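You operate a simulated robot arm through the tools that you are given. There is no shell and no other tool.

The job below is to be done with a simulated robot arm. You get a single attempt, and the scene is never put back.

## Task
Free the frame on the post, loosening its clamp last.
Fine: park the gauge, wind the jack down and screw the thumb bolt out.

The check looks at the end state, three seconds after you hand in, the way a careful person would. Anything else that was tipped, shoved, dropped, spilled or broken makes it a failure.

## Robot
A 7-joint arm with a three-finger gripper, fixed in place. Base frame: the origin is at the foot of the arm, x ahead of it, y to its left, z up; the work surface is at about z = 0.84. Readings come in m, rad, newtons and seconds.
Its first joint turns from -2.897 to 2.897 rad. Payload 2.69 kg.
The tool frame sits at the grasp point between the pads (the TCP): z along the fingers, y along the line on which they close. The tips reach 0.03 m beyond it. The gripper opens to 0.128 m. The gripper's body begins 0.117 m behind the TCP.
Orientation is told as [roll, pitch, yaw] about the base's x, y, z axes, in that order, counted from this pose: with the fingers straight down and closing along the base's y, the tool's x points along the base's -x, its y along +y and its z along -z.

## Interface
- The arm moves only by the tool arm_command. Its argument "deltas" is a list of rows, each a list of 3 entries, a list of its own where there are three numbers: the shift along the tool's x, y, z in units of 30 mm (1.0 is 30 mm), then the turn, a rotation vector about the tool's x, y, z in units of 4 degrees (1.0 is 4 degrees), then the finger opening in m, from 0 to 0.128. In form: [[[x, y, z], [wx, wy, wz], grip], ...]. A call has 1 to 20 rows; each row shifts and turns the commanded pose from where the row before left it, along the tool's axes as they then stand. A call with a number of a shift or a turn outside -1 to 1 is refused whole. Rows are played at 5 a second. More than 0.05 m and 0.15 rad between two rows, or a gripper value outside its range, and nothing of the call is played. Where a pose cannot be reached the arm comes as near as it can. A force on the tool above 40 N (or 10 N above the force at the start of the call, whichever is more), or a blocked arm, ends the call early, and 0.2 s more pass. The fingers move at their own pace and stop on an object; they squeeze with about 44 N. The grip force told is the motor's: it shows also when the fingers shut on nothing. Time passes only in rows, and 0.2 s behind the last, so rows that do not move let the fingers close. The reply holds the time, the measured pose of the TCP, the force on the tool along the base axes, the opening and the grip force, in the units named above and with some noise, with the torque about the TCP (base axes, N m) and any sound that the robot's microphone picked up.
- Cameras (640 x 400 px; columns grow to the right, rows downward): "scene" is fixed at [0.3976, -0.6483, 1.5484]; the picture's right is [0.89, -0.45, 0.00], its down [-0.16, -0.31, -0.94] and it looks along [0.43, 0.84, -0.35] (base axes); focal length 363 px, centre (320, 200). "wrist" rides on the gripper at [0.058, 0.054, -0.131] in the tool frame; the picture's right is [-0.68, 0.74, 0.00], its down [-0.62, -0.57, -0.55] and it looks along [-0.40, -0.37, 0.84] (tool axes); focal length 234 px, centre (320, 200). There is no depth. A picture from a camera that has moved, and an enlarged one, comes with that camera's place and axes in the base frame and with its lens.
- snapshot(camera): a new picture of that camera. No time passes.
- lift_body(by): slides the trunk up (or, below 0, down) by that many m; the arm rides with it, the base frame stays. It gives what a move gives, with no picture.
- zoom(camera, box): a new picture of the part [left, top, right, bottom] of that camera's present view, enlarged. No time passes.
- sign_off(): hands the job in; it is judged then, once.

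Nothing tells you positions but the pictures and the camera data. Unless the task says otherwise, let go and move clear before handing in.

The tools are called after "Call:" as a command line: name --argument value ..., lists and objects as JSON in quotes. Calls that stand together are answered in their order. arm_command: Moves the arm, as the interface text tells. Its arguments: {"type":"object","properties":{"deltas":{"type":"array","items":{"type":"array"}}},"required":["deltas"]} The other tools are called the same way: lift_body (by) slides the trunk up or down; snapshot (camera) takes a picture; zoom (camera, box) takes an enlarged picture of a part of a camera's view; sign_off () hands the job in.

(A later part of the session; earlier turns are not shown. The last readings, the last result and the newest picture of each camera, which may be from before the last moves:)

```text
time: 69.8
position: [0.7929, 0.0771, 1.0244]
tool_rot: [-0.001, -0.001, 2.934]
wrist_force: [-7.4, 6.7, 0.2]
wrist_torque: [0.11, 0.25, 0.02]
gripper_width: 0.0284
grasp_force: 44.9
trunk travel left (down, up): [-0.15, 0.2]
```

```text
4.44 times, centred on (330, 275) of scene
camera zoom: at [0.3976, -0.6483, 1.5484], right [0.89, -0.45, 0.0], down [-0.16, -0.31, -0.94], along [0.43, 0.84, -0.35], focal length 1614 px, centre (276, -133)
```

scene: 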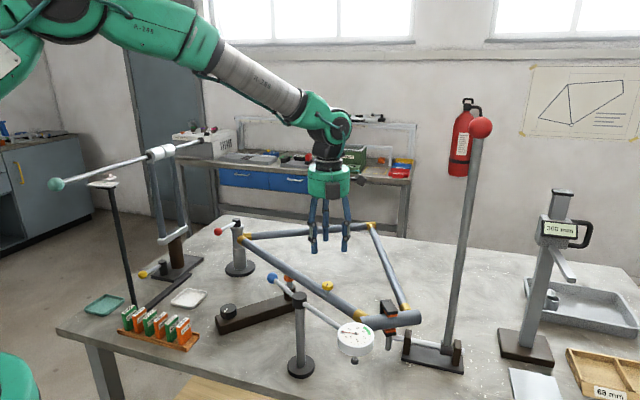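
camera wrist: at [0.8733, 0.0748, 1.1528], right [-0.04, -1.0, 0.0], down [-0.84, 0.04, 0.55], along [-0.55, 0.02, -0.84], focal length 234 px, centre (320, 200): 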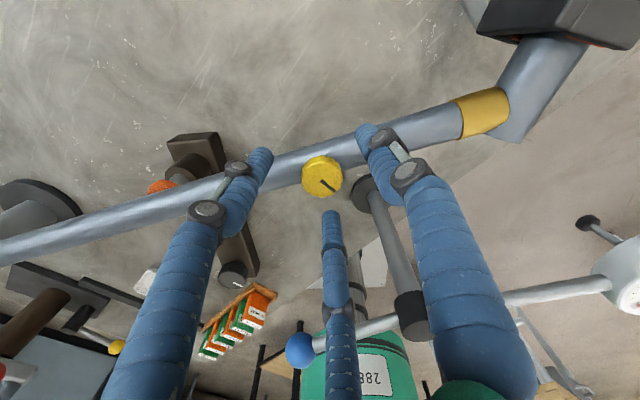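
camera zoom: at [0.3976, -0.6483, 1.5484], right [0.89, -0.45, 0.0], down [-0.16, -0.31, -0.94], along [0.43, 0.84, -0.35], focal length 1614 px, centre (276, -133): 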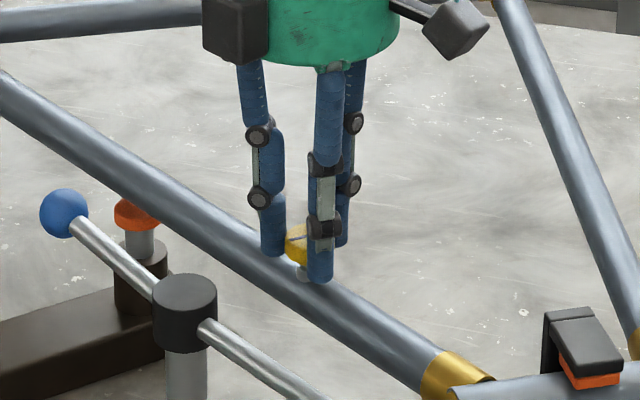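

I've turned it about 308° with no stop yet. I'll release, lift and measure how far the bolt has risen.

Call:
arm_command --deltas '[[[0, 0, 0], [0, 0, 0], 0.07], [[0, 0, 0], [0, 0, 0], 0.07], [[0, 0, -0.6], [0, 0, 0], 0.07], [[0, 0, -1], [0, 0, 0], 0.07], [[0, 0, -1], [0, 0, 0], 0.07], [[0, 0, -1], [0, 0, 0], 0.07]]'

Call:
zoom --camera "scene" --box '[300, 260, 350, 310]'

Call:
snapshot --camera "wrist"

```text
time: 71.2
position: [0.7927, 0.0748, 1.1311]
tool_rot: [0.0, 0.0, 2.931]
wrist_force: [-0.1, 0.4, 0.0]
wrist_torque: [0.0, 0.0, 0.0]
gripper_width: 0.07
grasp_force: 0.0
trunk travel left (down, up): [-0.15, 0.2]
```

```text
8.00 times, centred on (325, 285) of scene
camera zoom: at [0.3976, -0.6483, 1.5484], right [0.89, -0.45, 0.0], down [-0.16, -0.31, -0.94], along [0.43, 0.84, -0.35], focal length 2905 px, centre (280, -480)
```

zoom: 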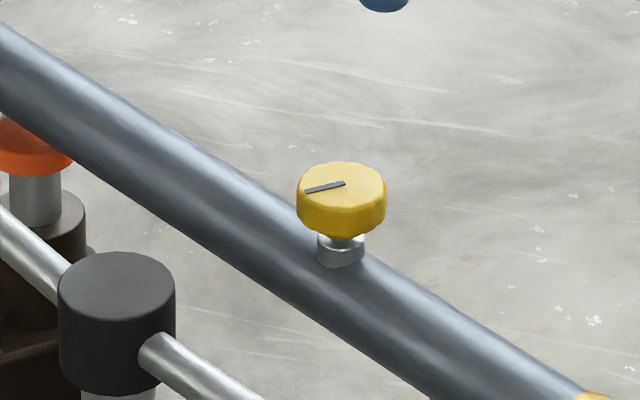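

```text
taken
camera wrist: at [0.8393, 0.0108, 1.2617], right [-0.81, -0.58, 0.0], down [-0.48, 0.68, 0.55], along [-0.32, 0.45, -0.84], focal length 234 px, centre (320, 200)
```

wrist: 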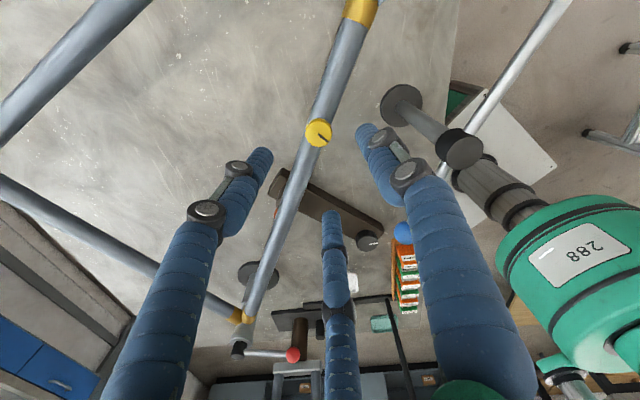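

The bolt rose about 2 mm, so the thread needs more turns. I'll rewind the wrist for another pass.

Call:
arm_command --deltas '[[[0, 0, 0], [0, 0, 1], 0.07], [[0, 0, 0], [0, 0, 1], 0.07], [[0, 0, 0], [0, 0, 1], 0.07], [[0, 0, 0], [0, 0, 1], 0.07], [[0, 0, 0], [0, 0, 1], 0.07], [[0, 0, 0], [0, 0, 1], 0.07], [[0, 0, 0], [0, 0, 1], 0.07], [[0, 0, 0], [0, 0, 1], 0.07], [[0, 0, 0], [0, 0, 1], 0.07], [[0, 0, 0], [0, 0, 1], 0.07], [[0, 0, 0], [0, 0, 1], 0.07], [[0, 0, 0], [0, 0, 1], 0.07], [[0, 0, 0], [0, 0, 1], 0.07], [[0, 0, 0], [0, 0, 1], 0.07], [[0, 0, 0], [0, 0, 1], 0.07], [[0, 0, 0], [0, 0, 1], 0.07], [[0, 0, 0], [0, 0, 1], 0.07], [[0, 0, 0], [0, 0, 1], 0.07], [[0, 0, 0], [0, 0, 1], 0.07], [[0, 0, 0], [0, 0, 1], 0.07]]'

Call:
arm_command --deltas '[[[0, 0, 0], [0, 0, 1], 0.07], [[0, 0, 0], [0, 0, 1], 0.07], [[0, 0, 0], [0, 0, 1], 0.07], [[0, 0, 0], [0, 0, 1], 0.07], [[0, 0, 0], [0, 0, 1], 0.07], [[0, 0, 0], [0, 0, 1], 0.07], [[0, 0, 0], [0, 0, 1], 0.07], [[0, 0, 0], [0, 0, 1], 0.07], [[0, 0, 0], [0, 0, 1], 0.07], [[0, 0, 0], [0, 0, 1], 0.07], [[0, 0, 0], [0, 0, 1], 0.07], [[0, 0, 0], [0, 0, 1], 0.07], [[0, 0, 0], [0, 0, 1], 0.07], [[0, 0, 0], [0, 0, 1], 0.07], [[0, 0, 0], [0, 0, 1], 0.07], [[0, 0, 0], [0, 0, 1], 0.07], [[0, 0, 0], [0, 0, 1], 0.07], [[0, 0, 0], [0, 0, 1], 0.07], [[0, 0, 0], [0, 0, 1], 0.07], [[0, 0, 0], [0, 0, 1], 0.07]]'

Call:
arm_command --deltas '[[[0, 0, 0], [0, 0, 1], 0.07], [[0, 0, 0], [0, 0, 1], 0.07], [[0, 0, 0], [0, 0, 1], 0.07], [[0, 0, 0], [0, 0, 1], 0.07], [[0, 0, 0], [0, 0, 1], 0.07], [[0, 0, 0], [0, 0, 1], 0.07], [[0, 0, 0], [0, 0, 1], 0.07], [[0, 0, 0], [0, 0, 1], 0.07], [[0, 0, 0], [0, 0, 1], 0.07], [[0, 0, 0], [0, 0, 1], 0.07], [[0, 0, 0], [0, 0, 1], 0.07], [[0, 0, 0], [0, 0, 1], 0.07], [[0, 0, 0], [0, 0, 1], 0.07], [[0, 0, 0], [0, 0, 1], 0.07], [[0, 0, 0], [0, 0, 1], 0.07], [[0, 0, 0], [0, 0, 1], 0.07], [[0, 0, 0], [0, 0, 1], 0.07], [[0, 0, 0], [0, 0, 1], 0.07], [[0, 0, 0], [0, 0, 1], 0.07], [[0, 0, 0], [0, 0, 1], 0.07]]'

Call:
arm_command --deltas '[[[0, 0, 0], [0, 0, 1], 0.07], [[0, 0, 0], [0, 0, 1], 0.07], [[0, 0, 0], [0, 0, 1], 0.07], [[0, 0, 0], [0, 0, 1], 0.07], [[0, 0, 0], [0, 0, 1], 0.07], [[0, 0, 0], [0, 0, 1], 0.07], [[0, 0, 0], [0, 0, 1], 0.07], [[0, 0, 0], [0, 0, 1], 0.07], [[0, 0, 0], [0, 0, 1], 0.07], [[0, 0, 0], [0, 0, 1], 0.07], [[0, 0, 0], [0, 0, 1], 0.07], [[0, 0, 0], [0, 0, 1], 0.07], [[0, 0, 0], [0, 0, 1], 0.07], [[0, 0, 0], [0, 0, 1], 0.07], [[0, 0, 0], [0, 0, 1], 0.07], [[0, 0, 0], [0, 0, 1], 0.07], [[0, 0, 0], [0, 0, 1], 0.07]]'

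Call:
snapshot --camera "wrist"

```text
time: 75.4
position: [0.7952, 0.077, 1.1312]
tool_rot: [0.001, -0.002, 1.534]
wrist_force: [-0.1, -0.5, -1.0]
wrist_torque: [-0.01, 0.04, -0.02]
gripper_width: 0.0701
grasp_force: 0.0
trunk travel left (down, up): [-0.15, 0.2]
```

```text
time: 79.6
position: [0.7952, 0.0753, 1.1309]
tool_rot: [0.0, -0.001, 0.138]
wrist_force: [0.3, 0.6, -0.4]
wrist_torque: [0.02, 0.02, 0.04]
gripper_width: 0.0703
grasp_force: 0.0
trunk travel left (down, up): [-0.15, 0.2]
```

```text
time: 83.8
position: [0.794, 0.0769, 1.132]
tool_rot: [0.0, 0.0, -1.259]
wrist_force: [0.6, -0.5, -0.1]
wrist_torque: [-0.02, 0.02, 0.01]
gripper_width: 0.0701
grasp_force: 0.1
trunk travel left (down, up): [-0.15, 0.2]
```

```text
time: 87.4
position: [0.7936, 0.0759, 1.1293]
tool_rot: [-0.001, 0.0, -2.442]
wrist_force: [-0.2, -0.3, 0.3]
wrist_torque: [-0.01, 0.01, -0.01]
gripper_width: 0.07
grasp_force: 0.1
trunk travel left (down, up): [-0.15, 0.2]
```

```text
taken
camera wrist: at [0.8733, 0.073, 1.262], right [-0.05, -1.0, 0.0], down [-0.84, 0.04, 0.55], along [-0.55, 0.02, -0.84], focal length 234 px, centre (320, 200)
```

wrist: 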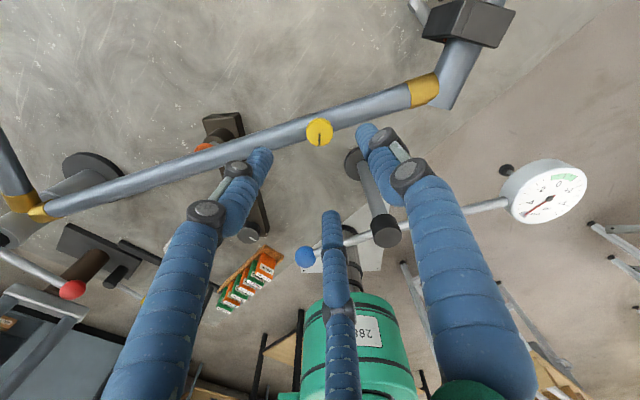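

Call:
arm_command --deltas '[[[0, 0, 1], [0, 0, 0], 0.07], [[0, 0, 1], [0, 0, 0], 0.07], [[0, 0, 1], [0, 0, 0], 0.07], [[0, 0, 0.55], [0, 0, 0], 0.07], [[0, 0, 0], [0, 0, 0], 0.04], [[0, 0, 0], [0, 0, 0], 0.02], [[0, 0, 0], [0, 0, 0], 0.02], [[0, 0, 0], [0, 0, 0], 0.02]]'

Call:
zoom --camera "wrist" --box '[220, 80, 420, 280]'

```text
time: 89.2
position: [0.7932, 0.0771, 1.0243]
tool_rot: [-0.001, 0.0, -2.444]
wrist_force: [-6.1, 6.3, -0.4]
wrist_torque: [0.19, 0.16, 0.0]
gripper_width: 0.0282
grasp_force: 44.9
trunk travel left (down, up): [-0.15, 0.2]
```

```text
2.00 times, centred on (320, 180) of wrist
camera zoom: at [0.8732, 0.0735, 1.1561], right [-0.04, -1.0, 0.0], down [-0.83, 0.04, 0.55], along [-0.55, 0.02, -0.84], focal length 468 px, centre (320, 240)
```

zoom: 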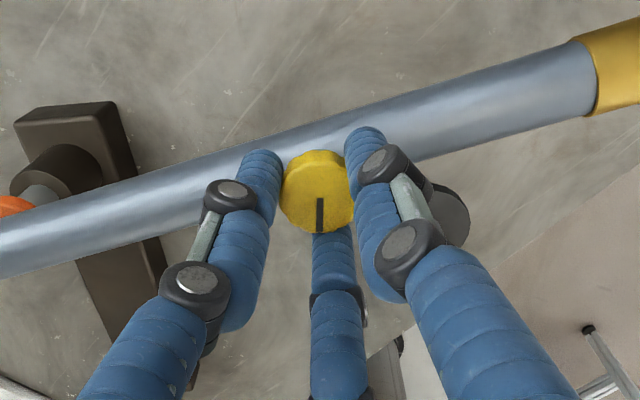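

Gripped again with a low side force. Second pass of unscrewing now.

Call:
arm_command --deltas '[[[0, 0, 0], [0, 0, -1], 0.02], [[0, 0, 0], [0, 0, -1], 0.02], [[0, 0, 0], [0, 0, -1], 0.02], [[0, 0, 0], [0, 0, -1], 0.02], [[0, 0, 0], [0, 0, -1], 0.02], [[0, 0, 0], [0, 0, -1], 0.02], [[0, 0, -0.01], [0, 0, -1], 0.02], [[0, 0, 0], [0, 0, -1], 0.02], [[0, 0, 0], [0, 0, -1], 0.02], [[0, 0, 0], [0, 0, -1], 0.02], [[0, 0, 0], [0, 0, -1], 0.02], [[0, 0, 0], [0, 0, -1], 0.02], [[0, 0, 0], [0, 0, -1], 0.02], [[0, 0, 0], [0, 0, -1], 0.02], [[0, 0, -0.01], [0, 0, -1], 0.02], [[0, 0, 0], [0, 0, -1], 0.02], [[0, 0, 0], [0, 0, -1], 0.02], [[0, 0, 0], [0, 0, -1], 0.02], [[0, 0, 0], [0, 0, -1], 0.02], [[0, 0, 0], [0, 0, -1], 0.02]]'

Call:
zoom --camera "wrist" --box '[220, 80, 420, 280]'

```text
time: 93.4
position: [0.7934, 0.0772, 1.0255]
tool_rot: [0.0, 0.0, -1.045]
wrist_force: [-9.1, 9.6, 0.8]
wrist_torque: [0.11, 0.08, 0.01]
gripper_width: 0.0285
grasp_force: 45.2
trunk travel left (down, up): [-0.15, 0.2]
```

```text
2.00 times, centred on (320, 180) of wrist
camera zoom: at [0.8108, 0.1546, 1.1566], right [0.98, -0.22, 0.0], down [-0.18, -0.82, 0.55], along [-0.12, -0.54, -0.84], focal length 468 px, centre (320, 240)
```

zoom: 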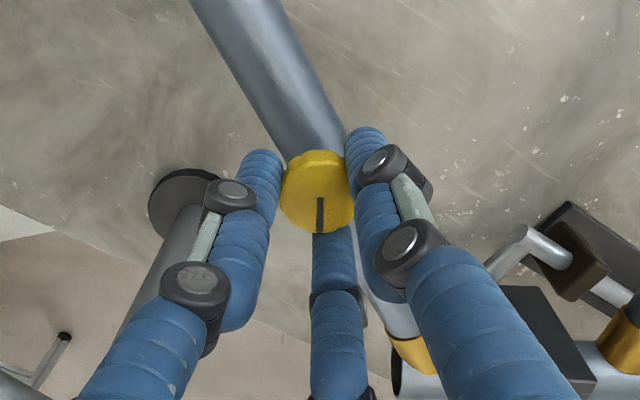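

Call:
arm_command --deltas '[[[0, 0, 0], [0, 0, -1], 0.02], [[0, 0, 0], [0, 0, -1], 0.02], [[0, 0, 0], [0, 0, -1], 0.02], [[0, 0, 0], [0, 0, -1], 0.02], [[0, 0, 0], [0, 0, -1], 0.02], [[0, 0, 0], [0, 0, -1], 0.02], [[0, 0, -0.01], [0, 0, -1], 0.02], [[0, 0, 0], [0, 0, -1], 0.02], [[0, 0, 0], [0, 0, -1], 0.02], [[0, 0, 0], [0, 0, -1], 0.02], [[0, 0, 0], [0, 0, -1], 0.02], [[0, 0, 0], [0, 0, -1], 0.02], [[0, 0, 0], [0, 0, -1], 0.02], [[0, 0, 0], [0, 0, -1], 0.02], [[0, 0, -0.01], [0, 0, -1], 0.02], [[0, 0, 0], [0, 0, -1], 0.02], [[0, 0, 0], [0, 0, -1], 0.02], [[0, 0, 0], [0, 0, -1], 0.02], [[0, 0, 0], [0, 0, -1], 0.02], [[0, 0, 0], [0, 0, -1], 0.02]]'

Call:
zoom --camera "wrist" --box '[220, 80, 420, 280]'

Call:
zoom --camera "scene" --box '[280, 230, 380, 320]'

```text
time: 97.6
position: [0.7943, 0.078, 1.0257]
tool_rot: [0.001, 0.001, 0.35]
wrist_force: [-8.0, -0.1, -0.3]
wrist_torque: [-0.07, 0.03, -0.02]
gripper_width: 0.0285
grasp_force: 44.6
trunk travel left (down, up): [-0.15, 0.2]
```

```text
2.00 times, centred on (320, 180) of wrist
camera zoom: at [0.7204, 0.1073, 1.1573], right [0.38, 0.92, 0.0], down [0.77, -0.32, 0.55], along [0.51, -0.21, -0.84], focal length 468 px, centre (320, 240)
```

zoom: 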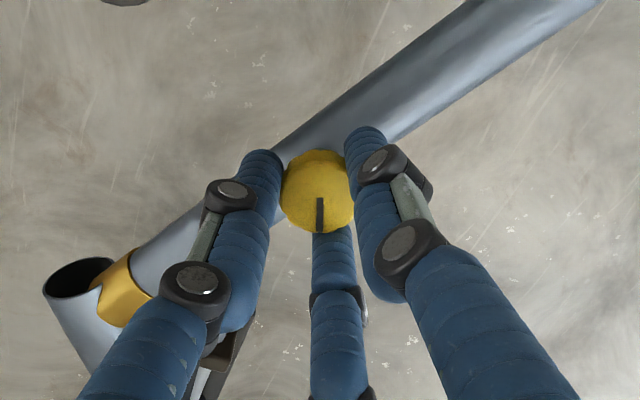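

```text
4.44 times, centred on (330, 275) of scene
camera zoom: at [0.3976, -0.6483, 1.5484], right [0.89, -0.45, 0.0], down [-0.16, -0.31, -0.94], along [0.43, 0.84, -0.35], focal length 1614 px, centre (276, -133)
```

zoom: 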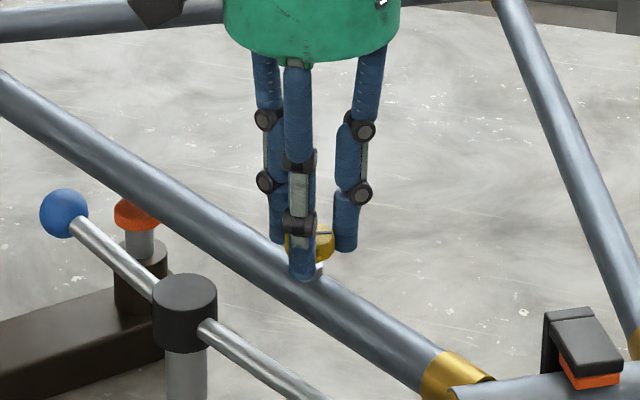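

Call:
arm_command --deltas '[[[0, 0, 0], [0, 0, -1], 0.02], [[0, 0, 0], [0, 0, -1], 0.02], [[0, 0, 0], [0, 0, -1], 0.02], [[0, 0, 0], [0, 0, -1], 0.02], [[0, 0, 0], [0, 0, -1], 0.02], [[0, 0, 0], [0, 0, -1], 0.02], [[0, 0, -0.01], [0, 0, -1], 0.02], [[0, 0, 0], [0, 0, -1], 0.02], [[0, 0, 0], [0, 0, -1], 0.02], [[0, 0, 0], [0, 0, -1], 0.02], [[0, 0, 0], [0, 0, -1], 0.02], [[0, 0, 0], [0, 0, -1], 0.02], [[0, 0, 0], [0, 0, -1], 0.02], [[0, 0, 0], [0, 0, -1], 0.02], [[0, 0, -0.01], [0, 0, -1], 0.02], [[0, 0, 0], [0, 0, -1], 0.02], [[0, 0, 0], [0, 0, -1], 0.02], [[0, 0, 0], [0, 0, -1], 0.02], [[0, 0, 0], [0, 0, -1], 0.02], [[0, 0, 0], [0, 0, -1], 0.02]]'

Call:
zoom --camera "wrist" --box '[220, 80, 420, 280]'

Call:
zoom --camera "scene" --box '[280, 230, 380, 320]'

```text
time: 101.8
position: [0.7933, 0.0762, 1.0275]
tool_rot: [0.001, 0.001, 1.747]
wrist_force: [-3.6, 0.2, -1.5]
wrist_torque: [-0.03, 0.07, -0.41]
gripper_width: 0.0287
grasp_force: 45.0
trunk travel left (down, up): [-0.15, 0.2]
```

```text
2.00 times, centred on (320, 180) of wrist
camera zoom: at [0.751, 0.0101, 1.158], right [-0.84, 0.54, 0.0], down [0.45, 0.71, 0.55], along [0.29, 0.46, -0.84], focal length 468 px, centre (320, 240)
```

zoom: 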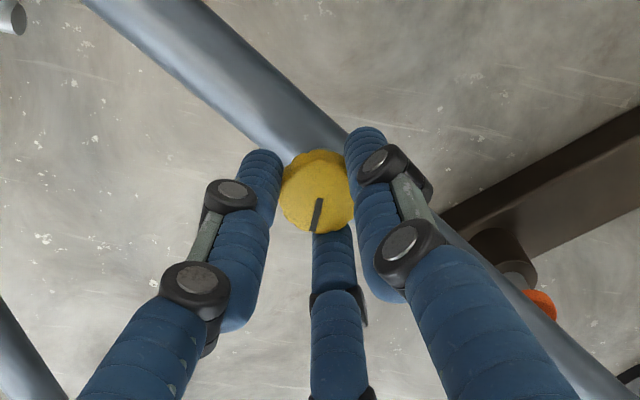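

```text
4.44 times, centred on (330, 275) of scene
camera zoom: at [0.3976, -0.6483, 1.5484], right [0.89, -0.45, 0.0], down [-0.16, -0.31, -0.94], along [0.43, 0.84, -0.35], focal length 1614 px, centre (276, -133)
```

zoom: 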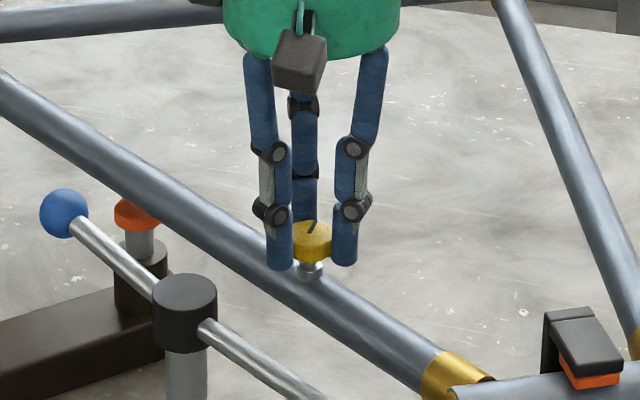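

The torque is up and the mark is slipping, so the bolt looks fully out against a stop after about 1.5 turns. I'll turn slightly more to confirm.

Call:
arm_command --deltas '[[[0, 0, 0], [0, 0, -1], 0.02], [[0, 0, 0], [0, 0, -1], 0.02], [[0, 0, 0], [0, 0, -1], 0.02], [[0, 0, 0], [0, 0, -1], 0.02], [[0, 0, 0], [0, 0, -1], 0.02]]'

Call:
zoom --camera "wrist" --box '[220, 80, 420, 280]'

Call:
zoom --camera "scene" --box '[280, 230, 380, 320]'

```text
time: 103.0
position: [0.7927, 0.0764, 1.0266]
tool_rot: [0.0, -0.001, 2.094]
wrist_force: [-5.3, -7.1, -1.5]
wrist_torque: [-0.22, 0.14, -0.38]
gripper_width: 0.0283
grasp_force: 44.8
trunk travel left (down, up): [-0.15, 0.2]
```

```text
2.00 times, centred on (320, 180) of wrist
camera zoom: at [0.7766, -0.0005, 1.1576], right [-0.98, 0.22, 0.0], down [0.18, 0.82, 0.55], along [0.12, 0.54, -0.84], focal length 468 px, centre (320, 240)
```

zoom: 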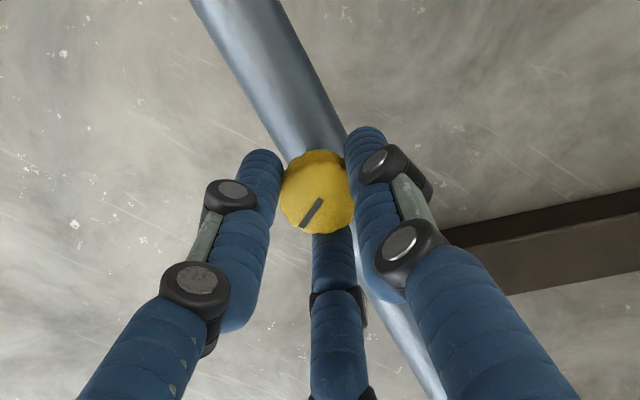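

```text
4.44 times, centred on (330, 275) of scene
camera zoom: at [0.3976, -0.6483, 1.5484], right [0.89, -0.45, 0.0], down [-0.16, -0.31, -0.94], along [0.43, 0.84, -0.35], focal length 1614 px, centre (276, -133)
```

zoom: 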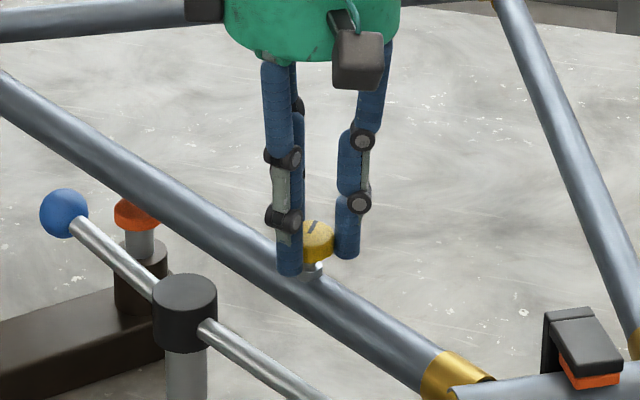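

Confirmed, the thumb bolt is out at its stop. I'll release, lift and unwind the wrist, then check the bolt, the jack and the clamp lever.

Call:
arm_command --deltas '[[[0, 0, 0], [0, 0, 0], 0.07], [[0, 0, 0], [0, 0, 0], 0.07], [[0, 0, -0.6], [0, 0, 0], 0.07], [[0, 0, -1], [0, 0, 0], 0.07], [[0, 0, -1], [0, 0, 0], 0.07], [[0, 0, -1], [0, 0, 1], 0.07], [[0, 0, -1], [0, 0, 1], 0.07], [[0, 0, -1], [0, 0, 1], 0.07], [[0, 0, -1], [0, 0, 1], 0.07], [[0, 0, 0], [0, 0, 1], 0.07], [[0, 0, 0], [0, 0, 1], 0.07], [[0, 0, 0], [0, 0, 1], 0.07], [[0, 0, 0], [0, 0, 1], 0.07], [[0, 0, 0], [0, 0, 1], 0.07], [[0, 0, 0], [0, 0, 1], 0.07], [[0, 0, 0], [0, 0, 1], 0.07], [[0, 0, 0], [0, 0, 1], 0.07], [[0, 0, 0], [0, 0, 1], 0.07], [[0, 0, 0], [0, 0, 1], 0.07], [[0, 0, 0], [0, 0, 1], 0.07]]'

Call:
arm_command --deltas '[[[0, 0, 0], [0, 0, 1], 0.07], [[0, 0, 0], [0, 0, 1], 0.07], [[0, 0, 0], [0, 0, 1], 0.07], [[0, 0, 0], [0, 0, 1], 0.07], [[0, 0, 0], [0, 0, 1], 0.07], [[0, 0, 0], [0, 0, 1], 0.07], [[0, 0, 0], [0, 0, 1], 0.07], [[0, 0, 0], [0, 0, 1], 0.07], [[0, 0, 0], [0, 0, 1], 0.07], [[0, 0, 0], [0, 0, 1], 0.07], [[0, 0, 0], [0, 0, 1], 0.07], [[0, 0, 0], [0, 0, 1], 0.07], [[0, 0, 0], [0, 0, 1], 0.07], [[0, 0, 0], [0, 0, 1], 0.07], [[0, 0, 0], [0, 0, 1], 0.07]]'

Call:
zoom --camera "scene" --box '[300, 260, 350, 310]'

Call:
snapshot --camera "scene"

Call:
zoom --camera "scene" --box '[205, 205, 285, 285]'

```text
time: 107.2
position: [0.7922, 0.0761, 1.2229]
tool_rot: [-0.001, -0.001, 1.046]
wrist_force: [0.6, 0.6, 0.0]
wrist_torque: [0.04, -0.01, 0.03]
gripper_width: 0.07
grasp_force: 0.0
trunk travel left (down, up): [-0.15, 0.2]
```

```text
time: 110.4
position: [0.7939, 0.076, 1.2241]
tool_rot: [0.0, -0.001, -0.001]
wrist_force: [1.2, -0.1, 0.3]
wrist_torque: [0.01, 0.01, 0.0]
gripper_width: 0.0702
grasp_force: 0.0
trunk travel left (down, up): [-0.15, 0.2]
```

```text
8.00 times, centred on (325, 285) of scene
camera zoom: at [0.3976, -0.6483, 1.5484], right [0.89, -0.45, 0.0], down [-0.16, -0.31, -0.94], along [0.43, 0.84, -0.35], focal length 2905 px, centre (280, -480)
```

zoom: 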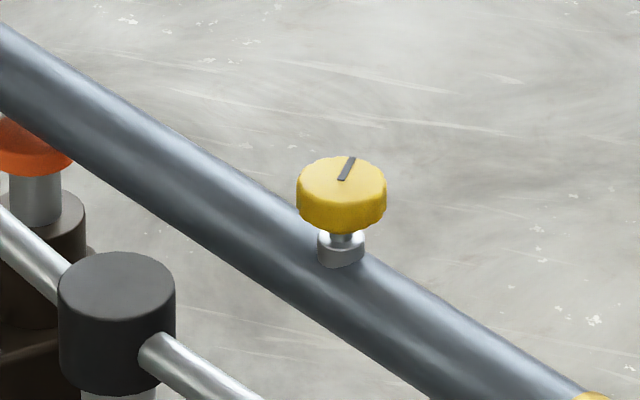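

```text
taken
```

scene: 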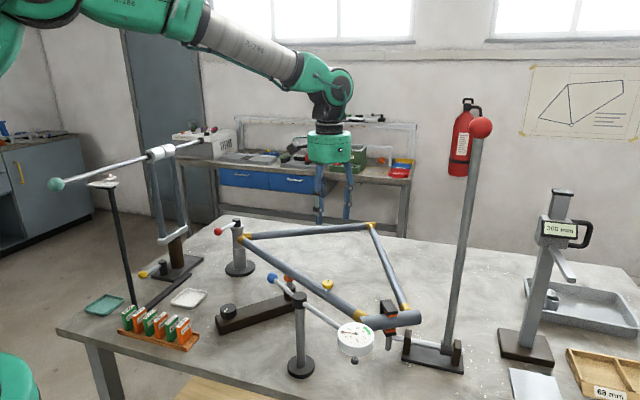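

```text
5.00 times, centred on (245, 245) of scene
camera zoom: at [0.3976, -0.6483, 1.5484], right [0.89, -0.45, 0.0], down [-0.16, -0.31, -0.94], along [0.43, 0.84, -0.35], focal length 1815 px, centre (695, -25)
```

zoom: 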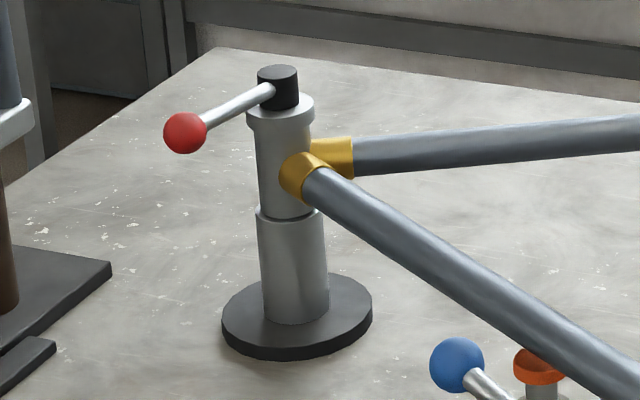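

The bolt stands about 4 mm proud at its stop and everything else is still upright. Next is the clamp lever with the red ball on top of the post, so I'll move near it for a look.

Call:
arm_command --deltas '[[[0.5, 0.96, 0], [0, 0, 0], 0.0], [[0.5, 0.96, 0], [0, 0, 0], 0.0], [[0.5, 0.96, 0], [0, 0, 0], 0.0], [[0.5, 0.96, 0], [0, 0, 0], 0.0], [[0.5, 0.96, 0], [0, 0, 0], 0.0], [[0.5, 0.96, 0], [0, 0, 0], 0.0], [[0.5, 0.96, 0], [0, 0, 0], 0.0], [[0.5, 0.96, 0], [0, 0, 0], 0.0], [[0.5, 0.96, 0], [0, 0, 0], 0.0], [[0.5, 0.96, 0], [0, 0, 0], 0.0], [[0.5, 0.96, 0], [0, 0, 0], 0.0], [[0.5, 0.96, 0], [0, 0, 0], 0.0], [[0.5, 0.96, 0], [0, 0, 0], 0.0]]'

Call:
snapshot --camera "wrist"

Call:
snapshot --camera "scene"

```text
time: 113.2
position: [0.5979, 0.4482, 1.2251]
tool_rot: [0.0, -0.001, 0.0]
wrist_force: [-0.3, 0.2, 0.8]
wrist_torque: [-0.01, 0.04, 0.0]
gripper_width: 0.0022
grasp_force: 31.3
trunk travel left (down, up): [-0.15, 0.2]
```

```text
taken
camera wrist: at [0.5397, 0.504, 1.3561], right [0.68, 0.74, 0.0], down [0.62, -0.57, 0.55], along [0.4, -0.37, -0.84], focal length 234 px, centre (320, 200)
```

wrist: 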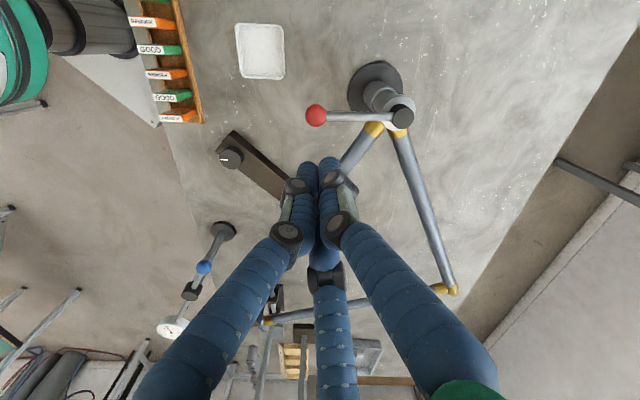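

```text
taken
```

scene: 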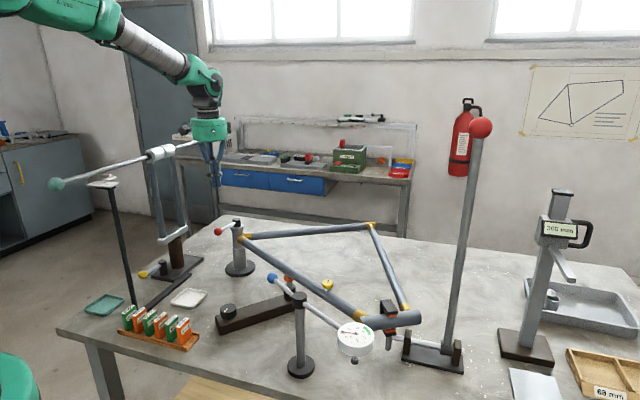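

Call:
zoom --camera "wrist" --box '[280, 50, 460, 160]'

```text
3.56 times, centred on (370, 105) of wrist
camera zoom: at [0.5397, 0.504, 1.3561], right [0.68, 0.74, 0.0], down [0.62, -0.57, 0.55], along [0.4, -0.37, -0.84], focal length 833 px, centre (142, 538)
```

zoom: 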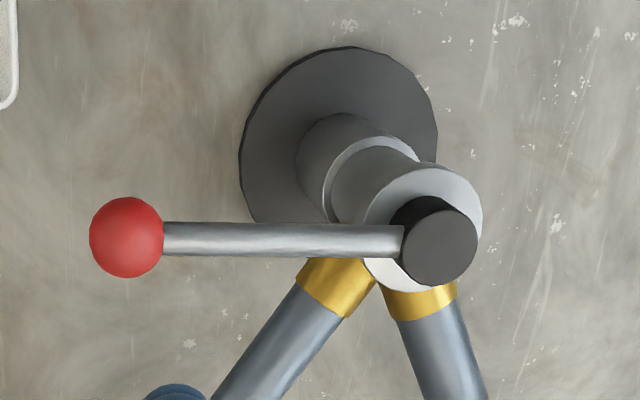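

The lever hub is at about (0.669, 0.532) and the red ball at about (0.587, 0.450, 1.038). Loosening should be counter-clockwise, like the others, so I'll come down on the far side of the ball (-x, +y), clear of it.

Call:
arm_command --deltas '[[[0.76, 0.65, 0], [0, 0, 0], 0.0], [[0.76, 0.65, 0], [0, 0, 0], 0.0], [[0, 0, 1], [0, 0, 0], 0.0], [[0, 0, 1], [0, 0, 0], 0.0], [[0, 0, 1], [0, 0, 0], 0.0]]'

Call:
snapshot --camera "wrist"

Call:
snapshot --camera "scene"

```text
time: 114.4
position: [0.5519, 0.4888, 1.1351]
tool_rot: [-0.001, -0.001, 0.0]
wrist_force: [0.2, 0.5, 0.1]
wrist_torque: [-0.01, 0.0, 0.0]
gripper_width: 0.0022
grasp_force: 31.2
trunk travel left (down, up): [-0.15, 0.2]
```

```text
taken
camera wrist: at [0.4943, 0.5433, 1.2654], right [0.68, 0.74, 0.0], down [0.62, -0.57, 0.55], along [0.4, -0.37, -0.84], focal length 234 px, centre (320, 200)
```

wrist: 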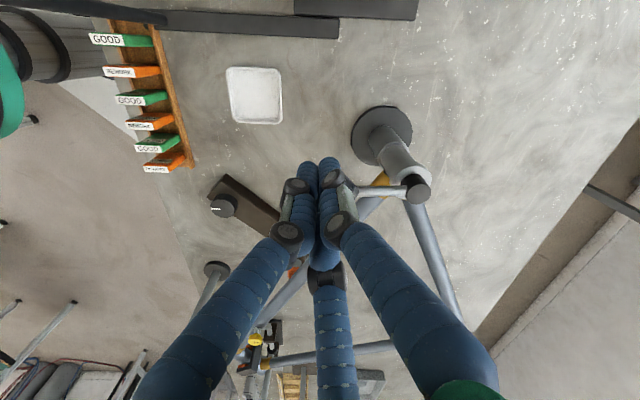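

```text
taken
```

scene: 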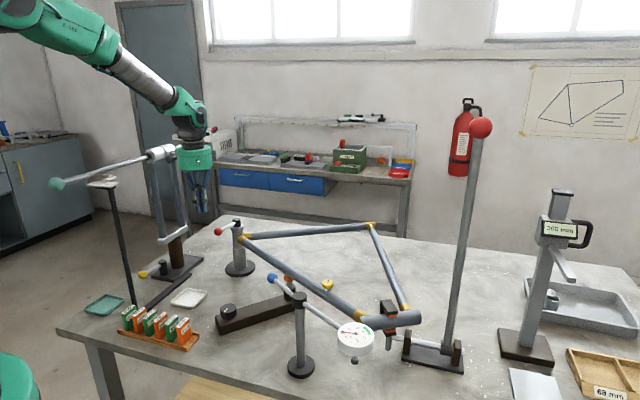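

Call:
arm_command --deltas '[[[0, 0, 1], [0, 0, 0], 0.0], [[0, 0, 1], [0, 0, 0], 0.0], [[0, 0, 0.9], [0, 0, 0], 0.0]]'

Call:
snapshot --camera "wrist"

Call:
zoom --camera "scene" --box '[170, 180, 290, 285]'

```text
time: 115.2
position: [0.5519, 0.4912, 1.0467]
tool_rot: [-0.001, 0.001, 0.0]
wrist_force: [-0.1, 0.0, 0.1]
wrist_torque: [-0.01, 0.03, 0.0]
gripper_width: 0.0019
grasp_force: 30.8
trunk travel left (down, up): [-0.15, 0.2]
```

```text
taken
camera wrist: at [0.4944, 0.5452, 1.1771], right [0.68, 0.74, 0.0], down [0.62, -0.56, 0.55], along [0.4, -0.37, -0.84], focal length 234 px, centre (320, 200)
```

wrist: 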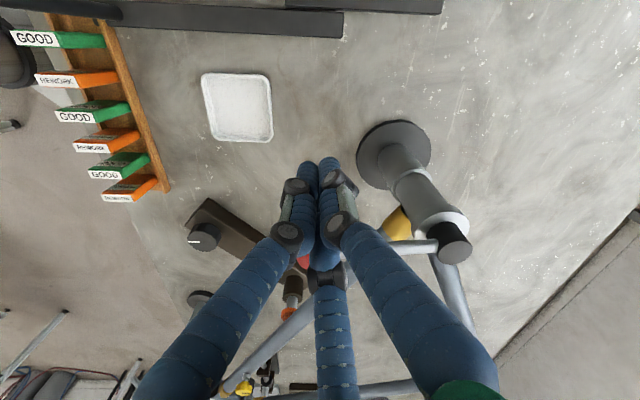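

```text
3.81 times, centred on (230, 232) of scene
camera zoom: at [0.3976, -0.6483, 1.5484], right [0.89, -0.45, 0.0], down [-0.16, -0.31, -0.94], along [0.43, 0.84, -0.35], focal length 1383 px, centre (663, 76)
```

zoom: 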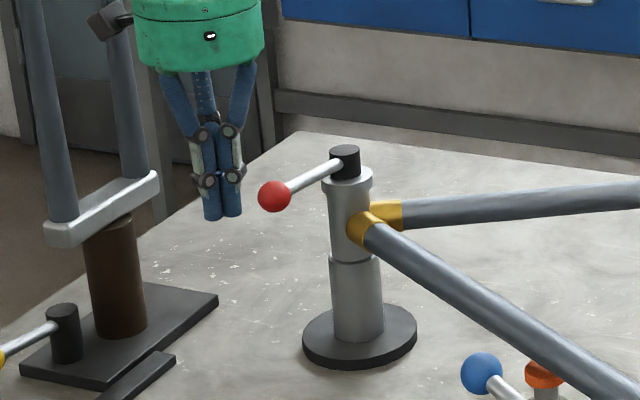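

The fingers are behind the ball on its +y, -x side with clear space. I'll push slowly along the counter-clockwise tangent.

Call:
arm_command --deltas '[[[-0.094, -0.094, 0], [0, 0, 0], 0.0], [[-0.094, -0.094, 0], [0, 0, 0], 0.0], [[-0.094, -0.094, 0], [0, 0, 0], 0.0], [[-0.094, -0.094, 0], [0, 0, 0], 0.0], [[-0.094, -0.094, 0], [0, 0, 0], 0.0], [[-0.094, -0.094, 0], [0, 0, 0], 0.0], [[-0.094, -0.094, 0], [0, 0, 0], 0.0]]'

Call:
zoom --camera "scene" --box '[170, 180, 290, 285]'

Call:
snapshot --camera "wrist"

```text
time: 116.8
position: [0.5714, 0.4711, 1.0469]
tool_rot: [-0.002, 0.001, 0.001]
wrist_force: [-22.3, 23.0, 1.4]
wrist_torque: [-0.04, -0.09, 0.05]
gripper_width: 0.0024
grasp_force: 31.5
trunk travel left (down, up): [-0.15, 0.2]
```

```text
3.81 times, centred on (230, 232) of scene
camera zoom: at [0.3976, -0.6483, 1.5484], right [0.89, -0.45, 0.0], down [-0.16, -0.31, -0.94], along [0.43, 0.84, -0.35], focal length 1383 px, centre (663, 76)
```

zoom: 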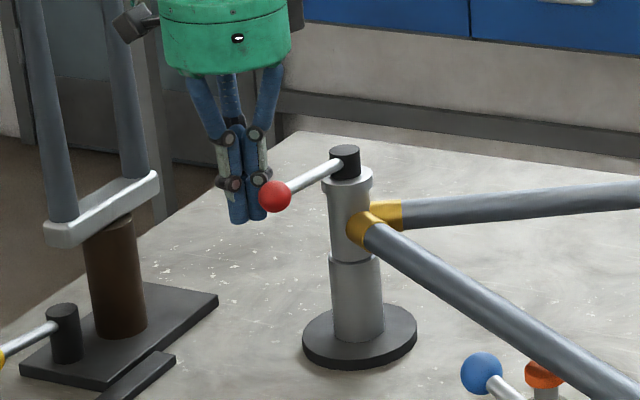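

```text
taken
camera wrist: at [0.5123, 0.5264, 1.1781], right [0.68, 0.74, 0.0], down [0.62, -0.56, 0.55], along [0.4, -0.37, -0.84], focal length 234 px, centre (320, 200)
```

wrist: 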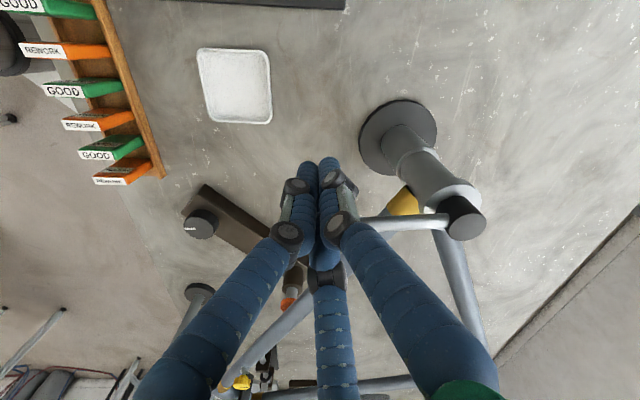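

The lever didn't move at 32 N, which suggests a stop on this side. I'll back off, go over, and try gently from the other side.

Call:
arm_command --deltas '[[[0.3, 0.3, 0], [0, 0, 0], 0.0], [[0.2, 0.2, -0.5], [0, 0, 0], 0.0], [[0, 0, -1], [0, 0, 0], 0.0], [[0, 0, -1], [0, 0, 0], 0.0], [[0, 0, -1], [0, 0, 0], 0.0], [[-0.8, -0.8, 0], [0, 0, 0], 0.0], [[-0.8, -0.8, 0], [0, 0, 0], 0.0], [[-0.8, -0.8, 0], [0, 0, 0], 0.0], [[0, 0, 1], [0, 0, 0], 0.0]]'

Call:
snapshot --camera "wrist"

Call:
zoom --camera "scene" --box '[170, 180, 290, 285]'

```text
time: 118.8
position: [0.6304, 0.4118, 1.1215]
tool_rot: [0.0, 0.0, 0.0]
wrist_force: [0.1, -0.8, 0.2]
wrist_torque: [0.02, 0.01, 0.03]
gripper_width: 0.0022
grasp_force: 31.8
trunk travel left (down, up): [-0.15, 0.2]
```

```text
taken
camera wrist: at [0.5729, 0.4657, 1.2528], right [0.68, 0.74, 0.0], down [0.62, -0.57, 0.55], along [0.4, -0.37, -0.84], focal length 234 px, centre (320, 200)
```

wrist: 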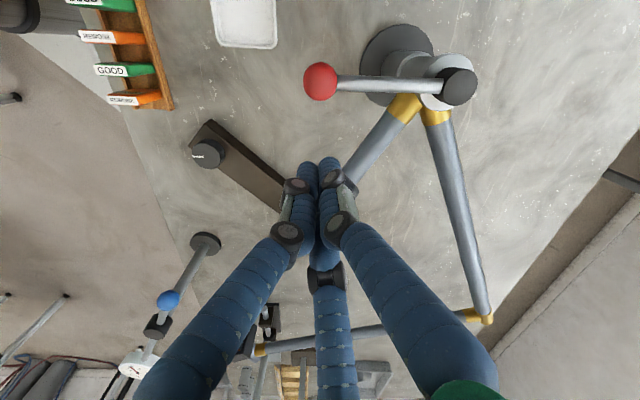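

```text
3.81 times, centred on (230, 232) of scene
camera zoom: at [0.3976, -0.6483, 1.5484], right [0.89, -0.45, 0.0], down [-0.16, -0.31, -0.94], along [0.43, 0.84, -0.35], focal length 1383 px, centre (663, 76)
```

zoom: 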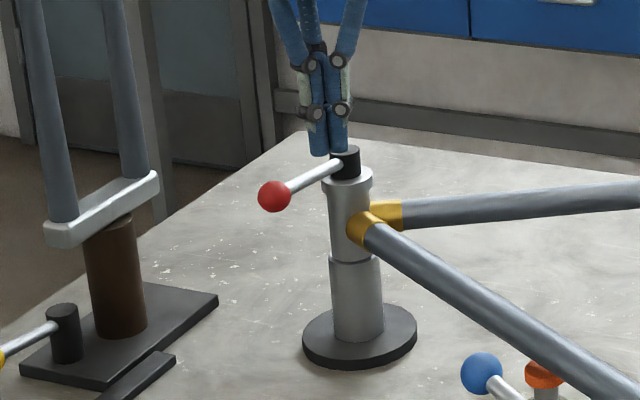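

Call:
arm_command --deltas '[[[0, 0, 1], [0, 0, 0], 0.0], [[0, 0, 1], [0, 0, 0], 0.0], [[0, 0, 0.5], [0, 0, 0], 0.0], [[0.094, 0.094, 0], [0, 0, 0], 0.0], [[0.094, 0.094, 0], [0, 0, 0], 0.0], [[0.094, 0.094, 0], [0, 0, 0], 0.0], [[0.094, 0.094, 0], [0, 0, 0], 0.0], [[0.094, 0.094, 0], [0, 0, 0], 0.0], [[0.094, 0.094, 0], [0, 0, 0], 0.0]]'

Call:
zoom --camera "scene" --box '[170, 180, 290, 285]'

Call:
snapshot --camera "wrist"

```text
time: 120.8
position: [0.6126, 0.4301, 1.0465]
tool_rot: [0.0, 0.0, 0.001]
wrist_force: [-0.2, 0.4, -0.5]
wrist_torque: [0.0, -0.02, -0.02]
gripper_width: 0.0023
grasp_force: 31.9
trunk travel left (down, up): [-0.15, 0.2]
```

```text
3.81 times, centred on (230, 232) of scene
camera zoom: at [0.3976, -0.6483, 1.5484], right [0.89, -0.45, 0.0], down [-0.16, -0.31, -0.94], along [0.43, 0.84, -0.35], focal length 1383 px, centre (663, 76)
```

zoom: 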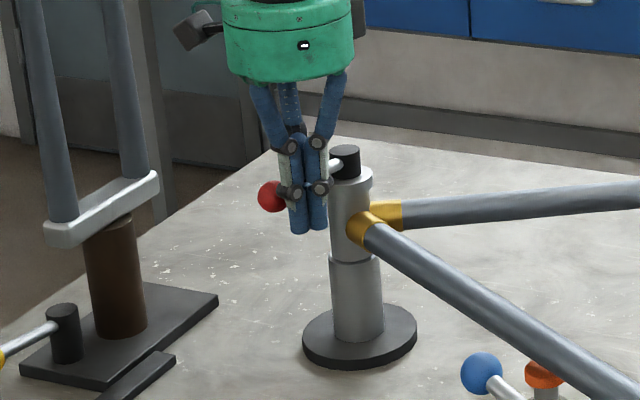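

```text
taken
camera wrist: at [0.5544, 0.4845, 1.1782], right [0.68, 0.74, 0.0], down [0.62, -0.56, 0.55], along [0.4, -0.37, -0.84], focal length 234 px, centre (320, 200)
```

wrist: 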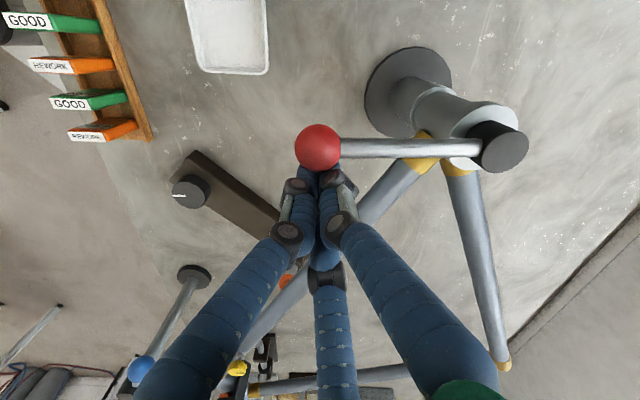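

Call:
arm_command --deltas '[[[0.07, 0.07, 0], [0, 0, 0], 0.0], [[0.07, 0.07, 0], [0, 0, 0], 0.0], [[0.07, 0.07, 0], [0, 0, 0], 0.0]]'

Call:
zoom --camera "scene" --box '[170, 180, 290, 285]'

Call:
snapshot --camera "wrist"

```text
time: 121.6
position: [0.6064, 0.4366, 1.0475]
tool_rot: [0.001, -0.001, 0.003]
wrist_force: [0.8, -0.1, 1.0]
wrist_torque: [0.04, 0.0, 0.0]
gripper_width: 0.0022
grasp_force: 32.0
trunk travel left (down, up): [-0.15, 0.2]
```

```text
3.81 times, centred on (230, 232) of scene
camera zoom: at [0.3976, -0.6483, 1.5484], right [0.89, -0.45, 0.0], down [-0.16, -0.31, -0.94], along [0.43, 0.84, -0.35], focal length 1383 px, centre (663, 76)
```

zoom: 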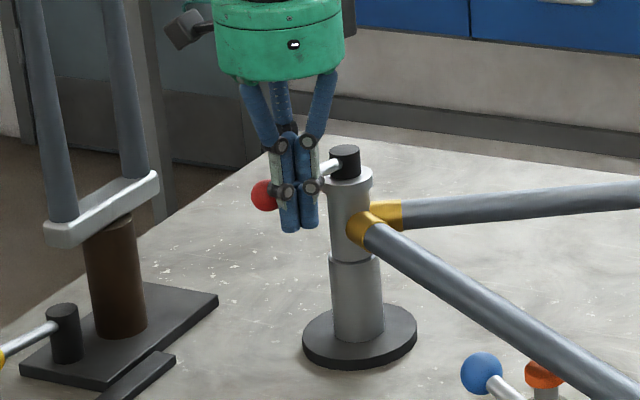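

```text
taken
camera wrist: at [0.548, 0.4901, 1.1783], right [0.68, 0.74, 0.0], down [0.62, -0.56, 0.55], along [0.4, -0.37, -0.84], focal length 234 px, centre (320, 200)
```

wrist: 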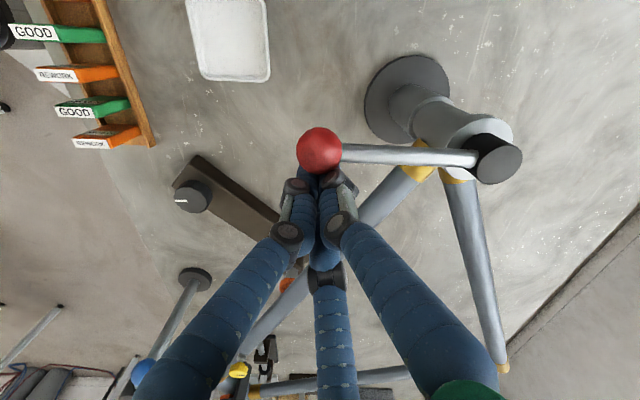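

The lever turns freely this way, so the other direction was its tight stop and this is the loosening direction. I'll keep pushing along the arc and watch the clearance to the fork stand.

Call:
arm_command --deltas '[[[0.1652, 0.1157, 0], [0, 0, 0], 0.0], [[0.1589, 0.1242, 0], [0, 0, 0], 0.0], [[0.1522, 0.1323, 0], [0, 0, 0], 0.0], [[0.1451, 0.1401, 0], [0, 0, 0], 0.0], [[0.1376, 0.1475, 0], [0, 0, 0], 0.0], [[0.1297, 0.1545, 0], [0, 0, 0], 0.0]]'

Call:
snapshot --camera "scene"

Call:
snapshot --camera "wrist"

```text
time: 123.0
position: [0.5797, 0.4608, 1.0476]
tool_rot: [-0.001, 0.001, 0.0]
wrist_force: [0.7, -0.7, 0.0]
wrist_torque: [0.02, 0.04, -0.03]
gripper_width: 0.0023
grasp_force: 31.4
trunk travel left (down, up): [-0.15, 0.2]
```

```text
taken
```

scene: 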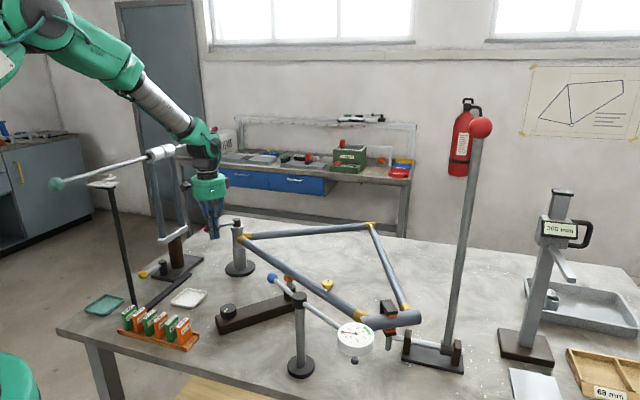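

```text
taken
camera wrist: at [0.5215, 0.5152, 1.1782], right [0.68, 0.74, 0.0], down [0.62, -0.57, 0.55], along [0.4, -0.37, -0.84], focal length 234 px, centre (320, 200)
```

wrist: 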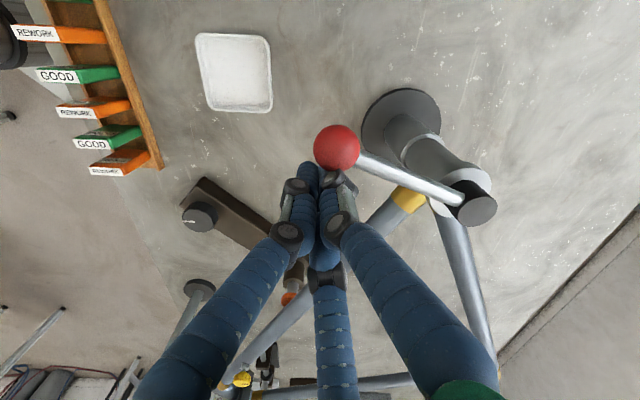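

Smooth motion with no resistance. Before going further I'll back off slightly and yaw the hand 90°, so its wrist camera stays away from the fork stand.

Call:
arm_command --deltas '[[[-0.2, -0.25, 0], [0, 0, 0], 0.0], [[0, 0, 0], [0, 0, -1], 0.0], [[0, 0, 0], [0, 0, -1], 0.0], [[0, 0, 0], [0, 0, -1], 0.0], [[0, 0, 0], [0, 0, -1], 0.0], [[0, 0, 0], [0, 0, -1], 0.0], [[0, 0, 0], [0, 0, -1], 0.0], [[0, 0, 0], [0, 0, -1], 0.0], [[0, 0, 0], [0, 0, -1], 0.0], [[0, 0, 0], [0, 0, -1], 0.0], [[0, 0, 0], [0, 0, -1], 0.0], [[0, 0, 0], [0, 0, -1], 0.0], [[0, 0, 0], [0, 0, -1], 0.0], [[0, 0, 0], [0, 0, -1], 0.0], [[0, 0, 0], [0, 0, -1], 0.0], [[0, 0, 0], [0, 0, -1], 0.0], [[0, 0, 0], [0, 0, -1], 0.0], [[0, 0, 0], [0, 0, -1], 0.0], [[0, 0, 0], [0, 0, -1], 0.0], [[0, 0, 0], [0, 0, -1], 0.0]]'

Call:
arm_command --deltas '[[[0, 0, 0], [0, 0, -1], 0.0], [[0, 0, 0], [0, 0, -1], 0.0], [[0, 0, 0], [0, 0, -1], 0.0], [[0, 0, 0], [0, 0, -0.5], 0.0]]'

Call:
snapshot --camera "scene"

Call:
snapshot --camera "wrist"

```text
time: 127.2
position: [0.5858, 0.4529, 1.0467]
tool_rot: [0.0, -0.001, 1.329]
wrist_force: [0.1, 0.4, -0.3]
wrist_torque: [0.01, 0.01, 0.0]
gripper_width: 0.0021
grasp_force: 31.2
trunk travel left (down, up): [-0.15, 0.2]
```

```text
time: 128.2
position: [0.5855, 0.4528, 1.0457]
tool_rot: [0.002, 0.0, 1.574]
wrist_force: [0.2, 0.2, 0.3]
wrist_torque: [-0.05, 0.02, -0.03]
gripper_width: 0.0019
grasp_force: 31.3
trunk travel left (down, up): [-0.15, 0.2]
```

```text
taken
```

scene: 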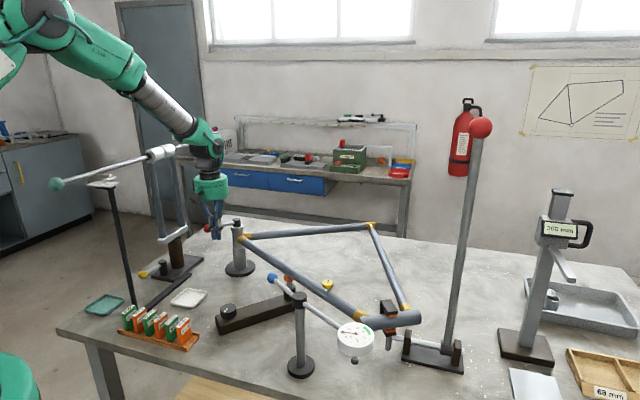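

```text
taken
camera wrist: at [0.5329, 0.3951, 1.1781], right [-0.74, 0.68, 0.0], down [0.56, 0.62, 0.55], along [0.37, 0.4, -0.84], focal length 234 px, centre (320, 200)
```

wrist: 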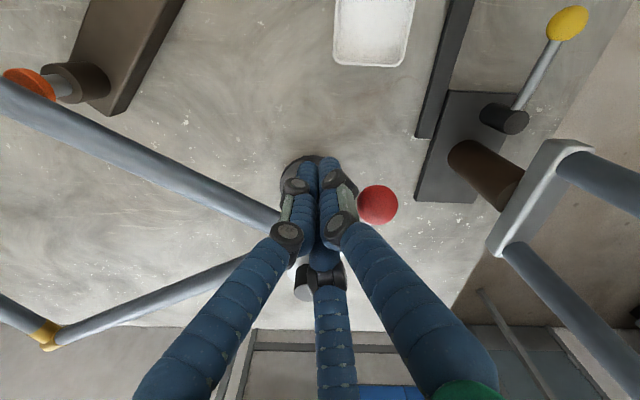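

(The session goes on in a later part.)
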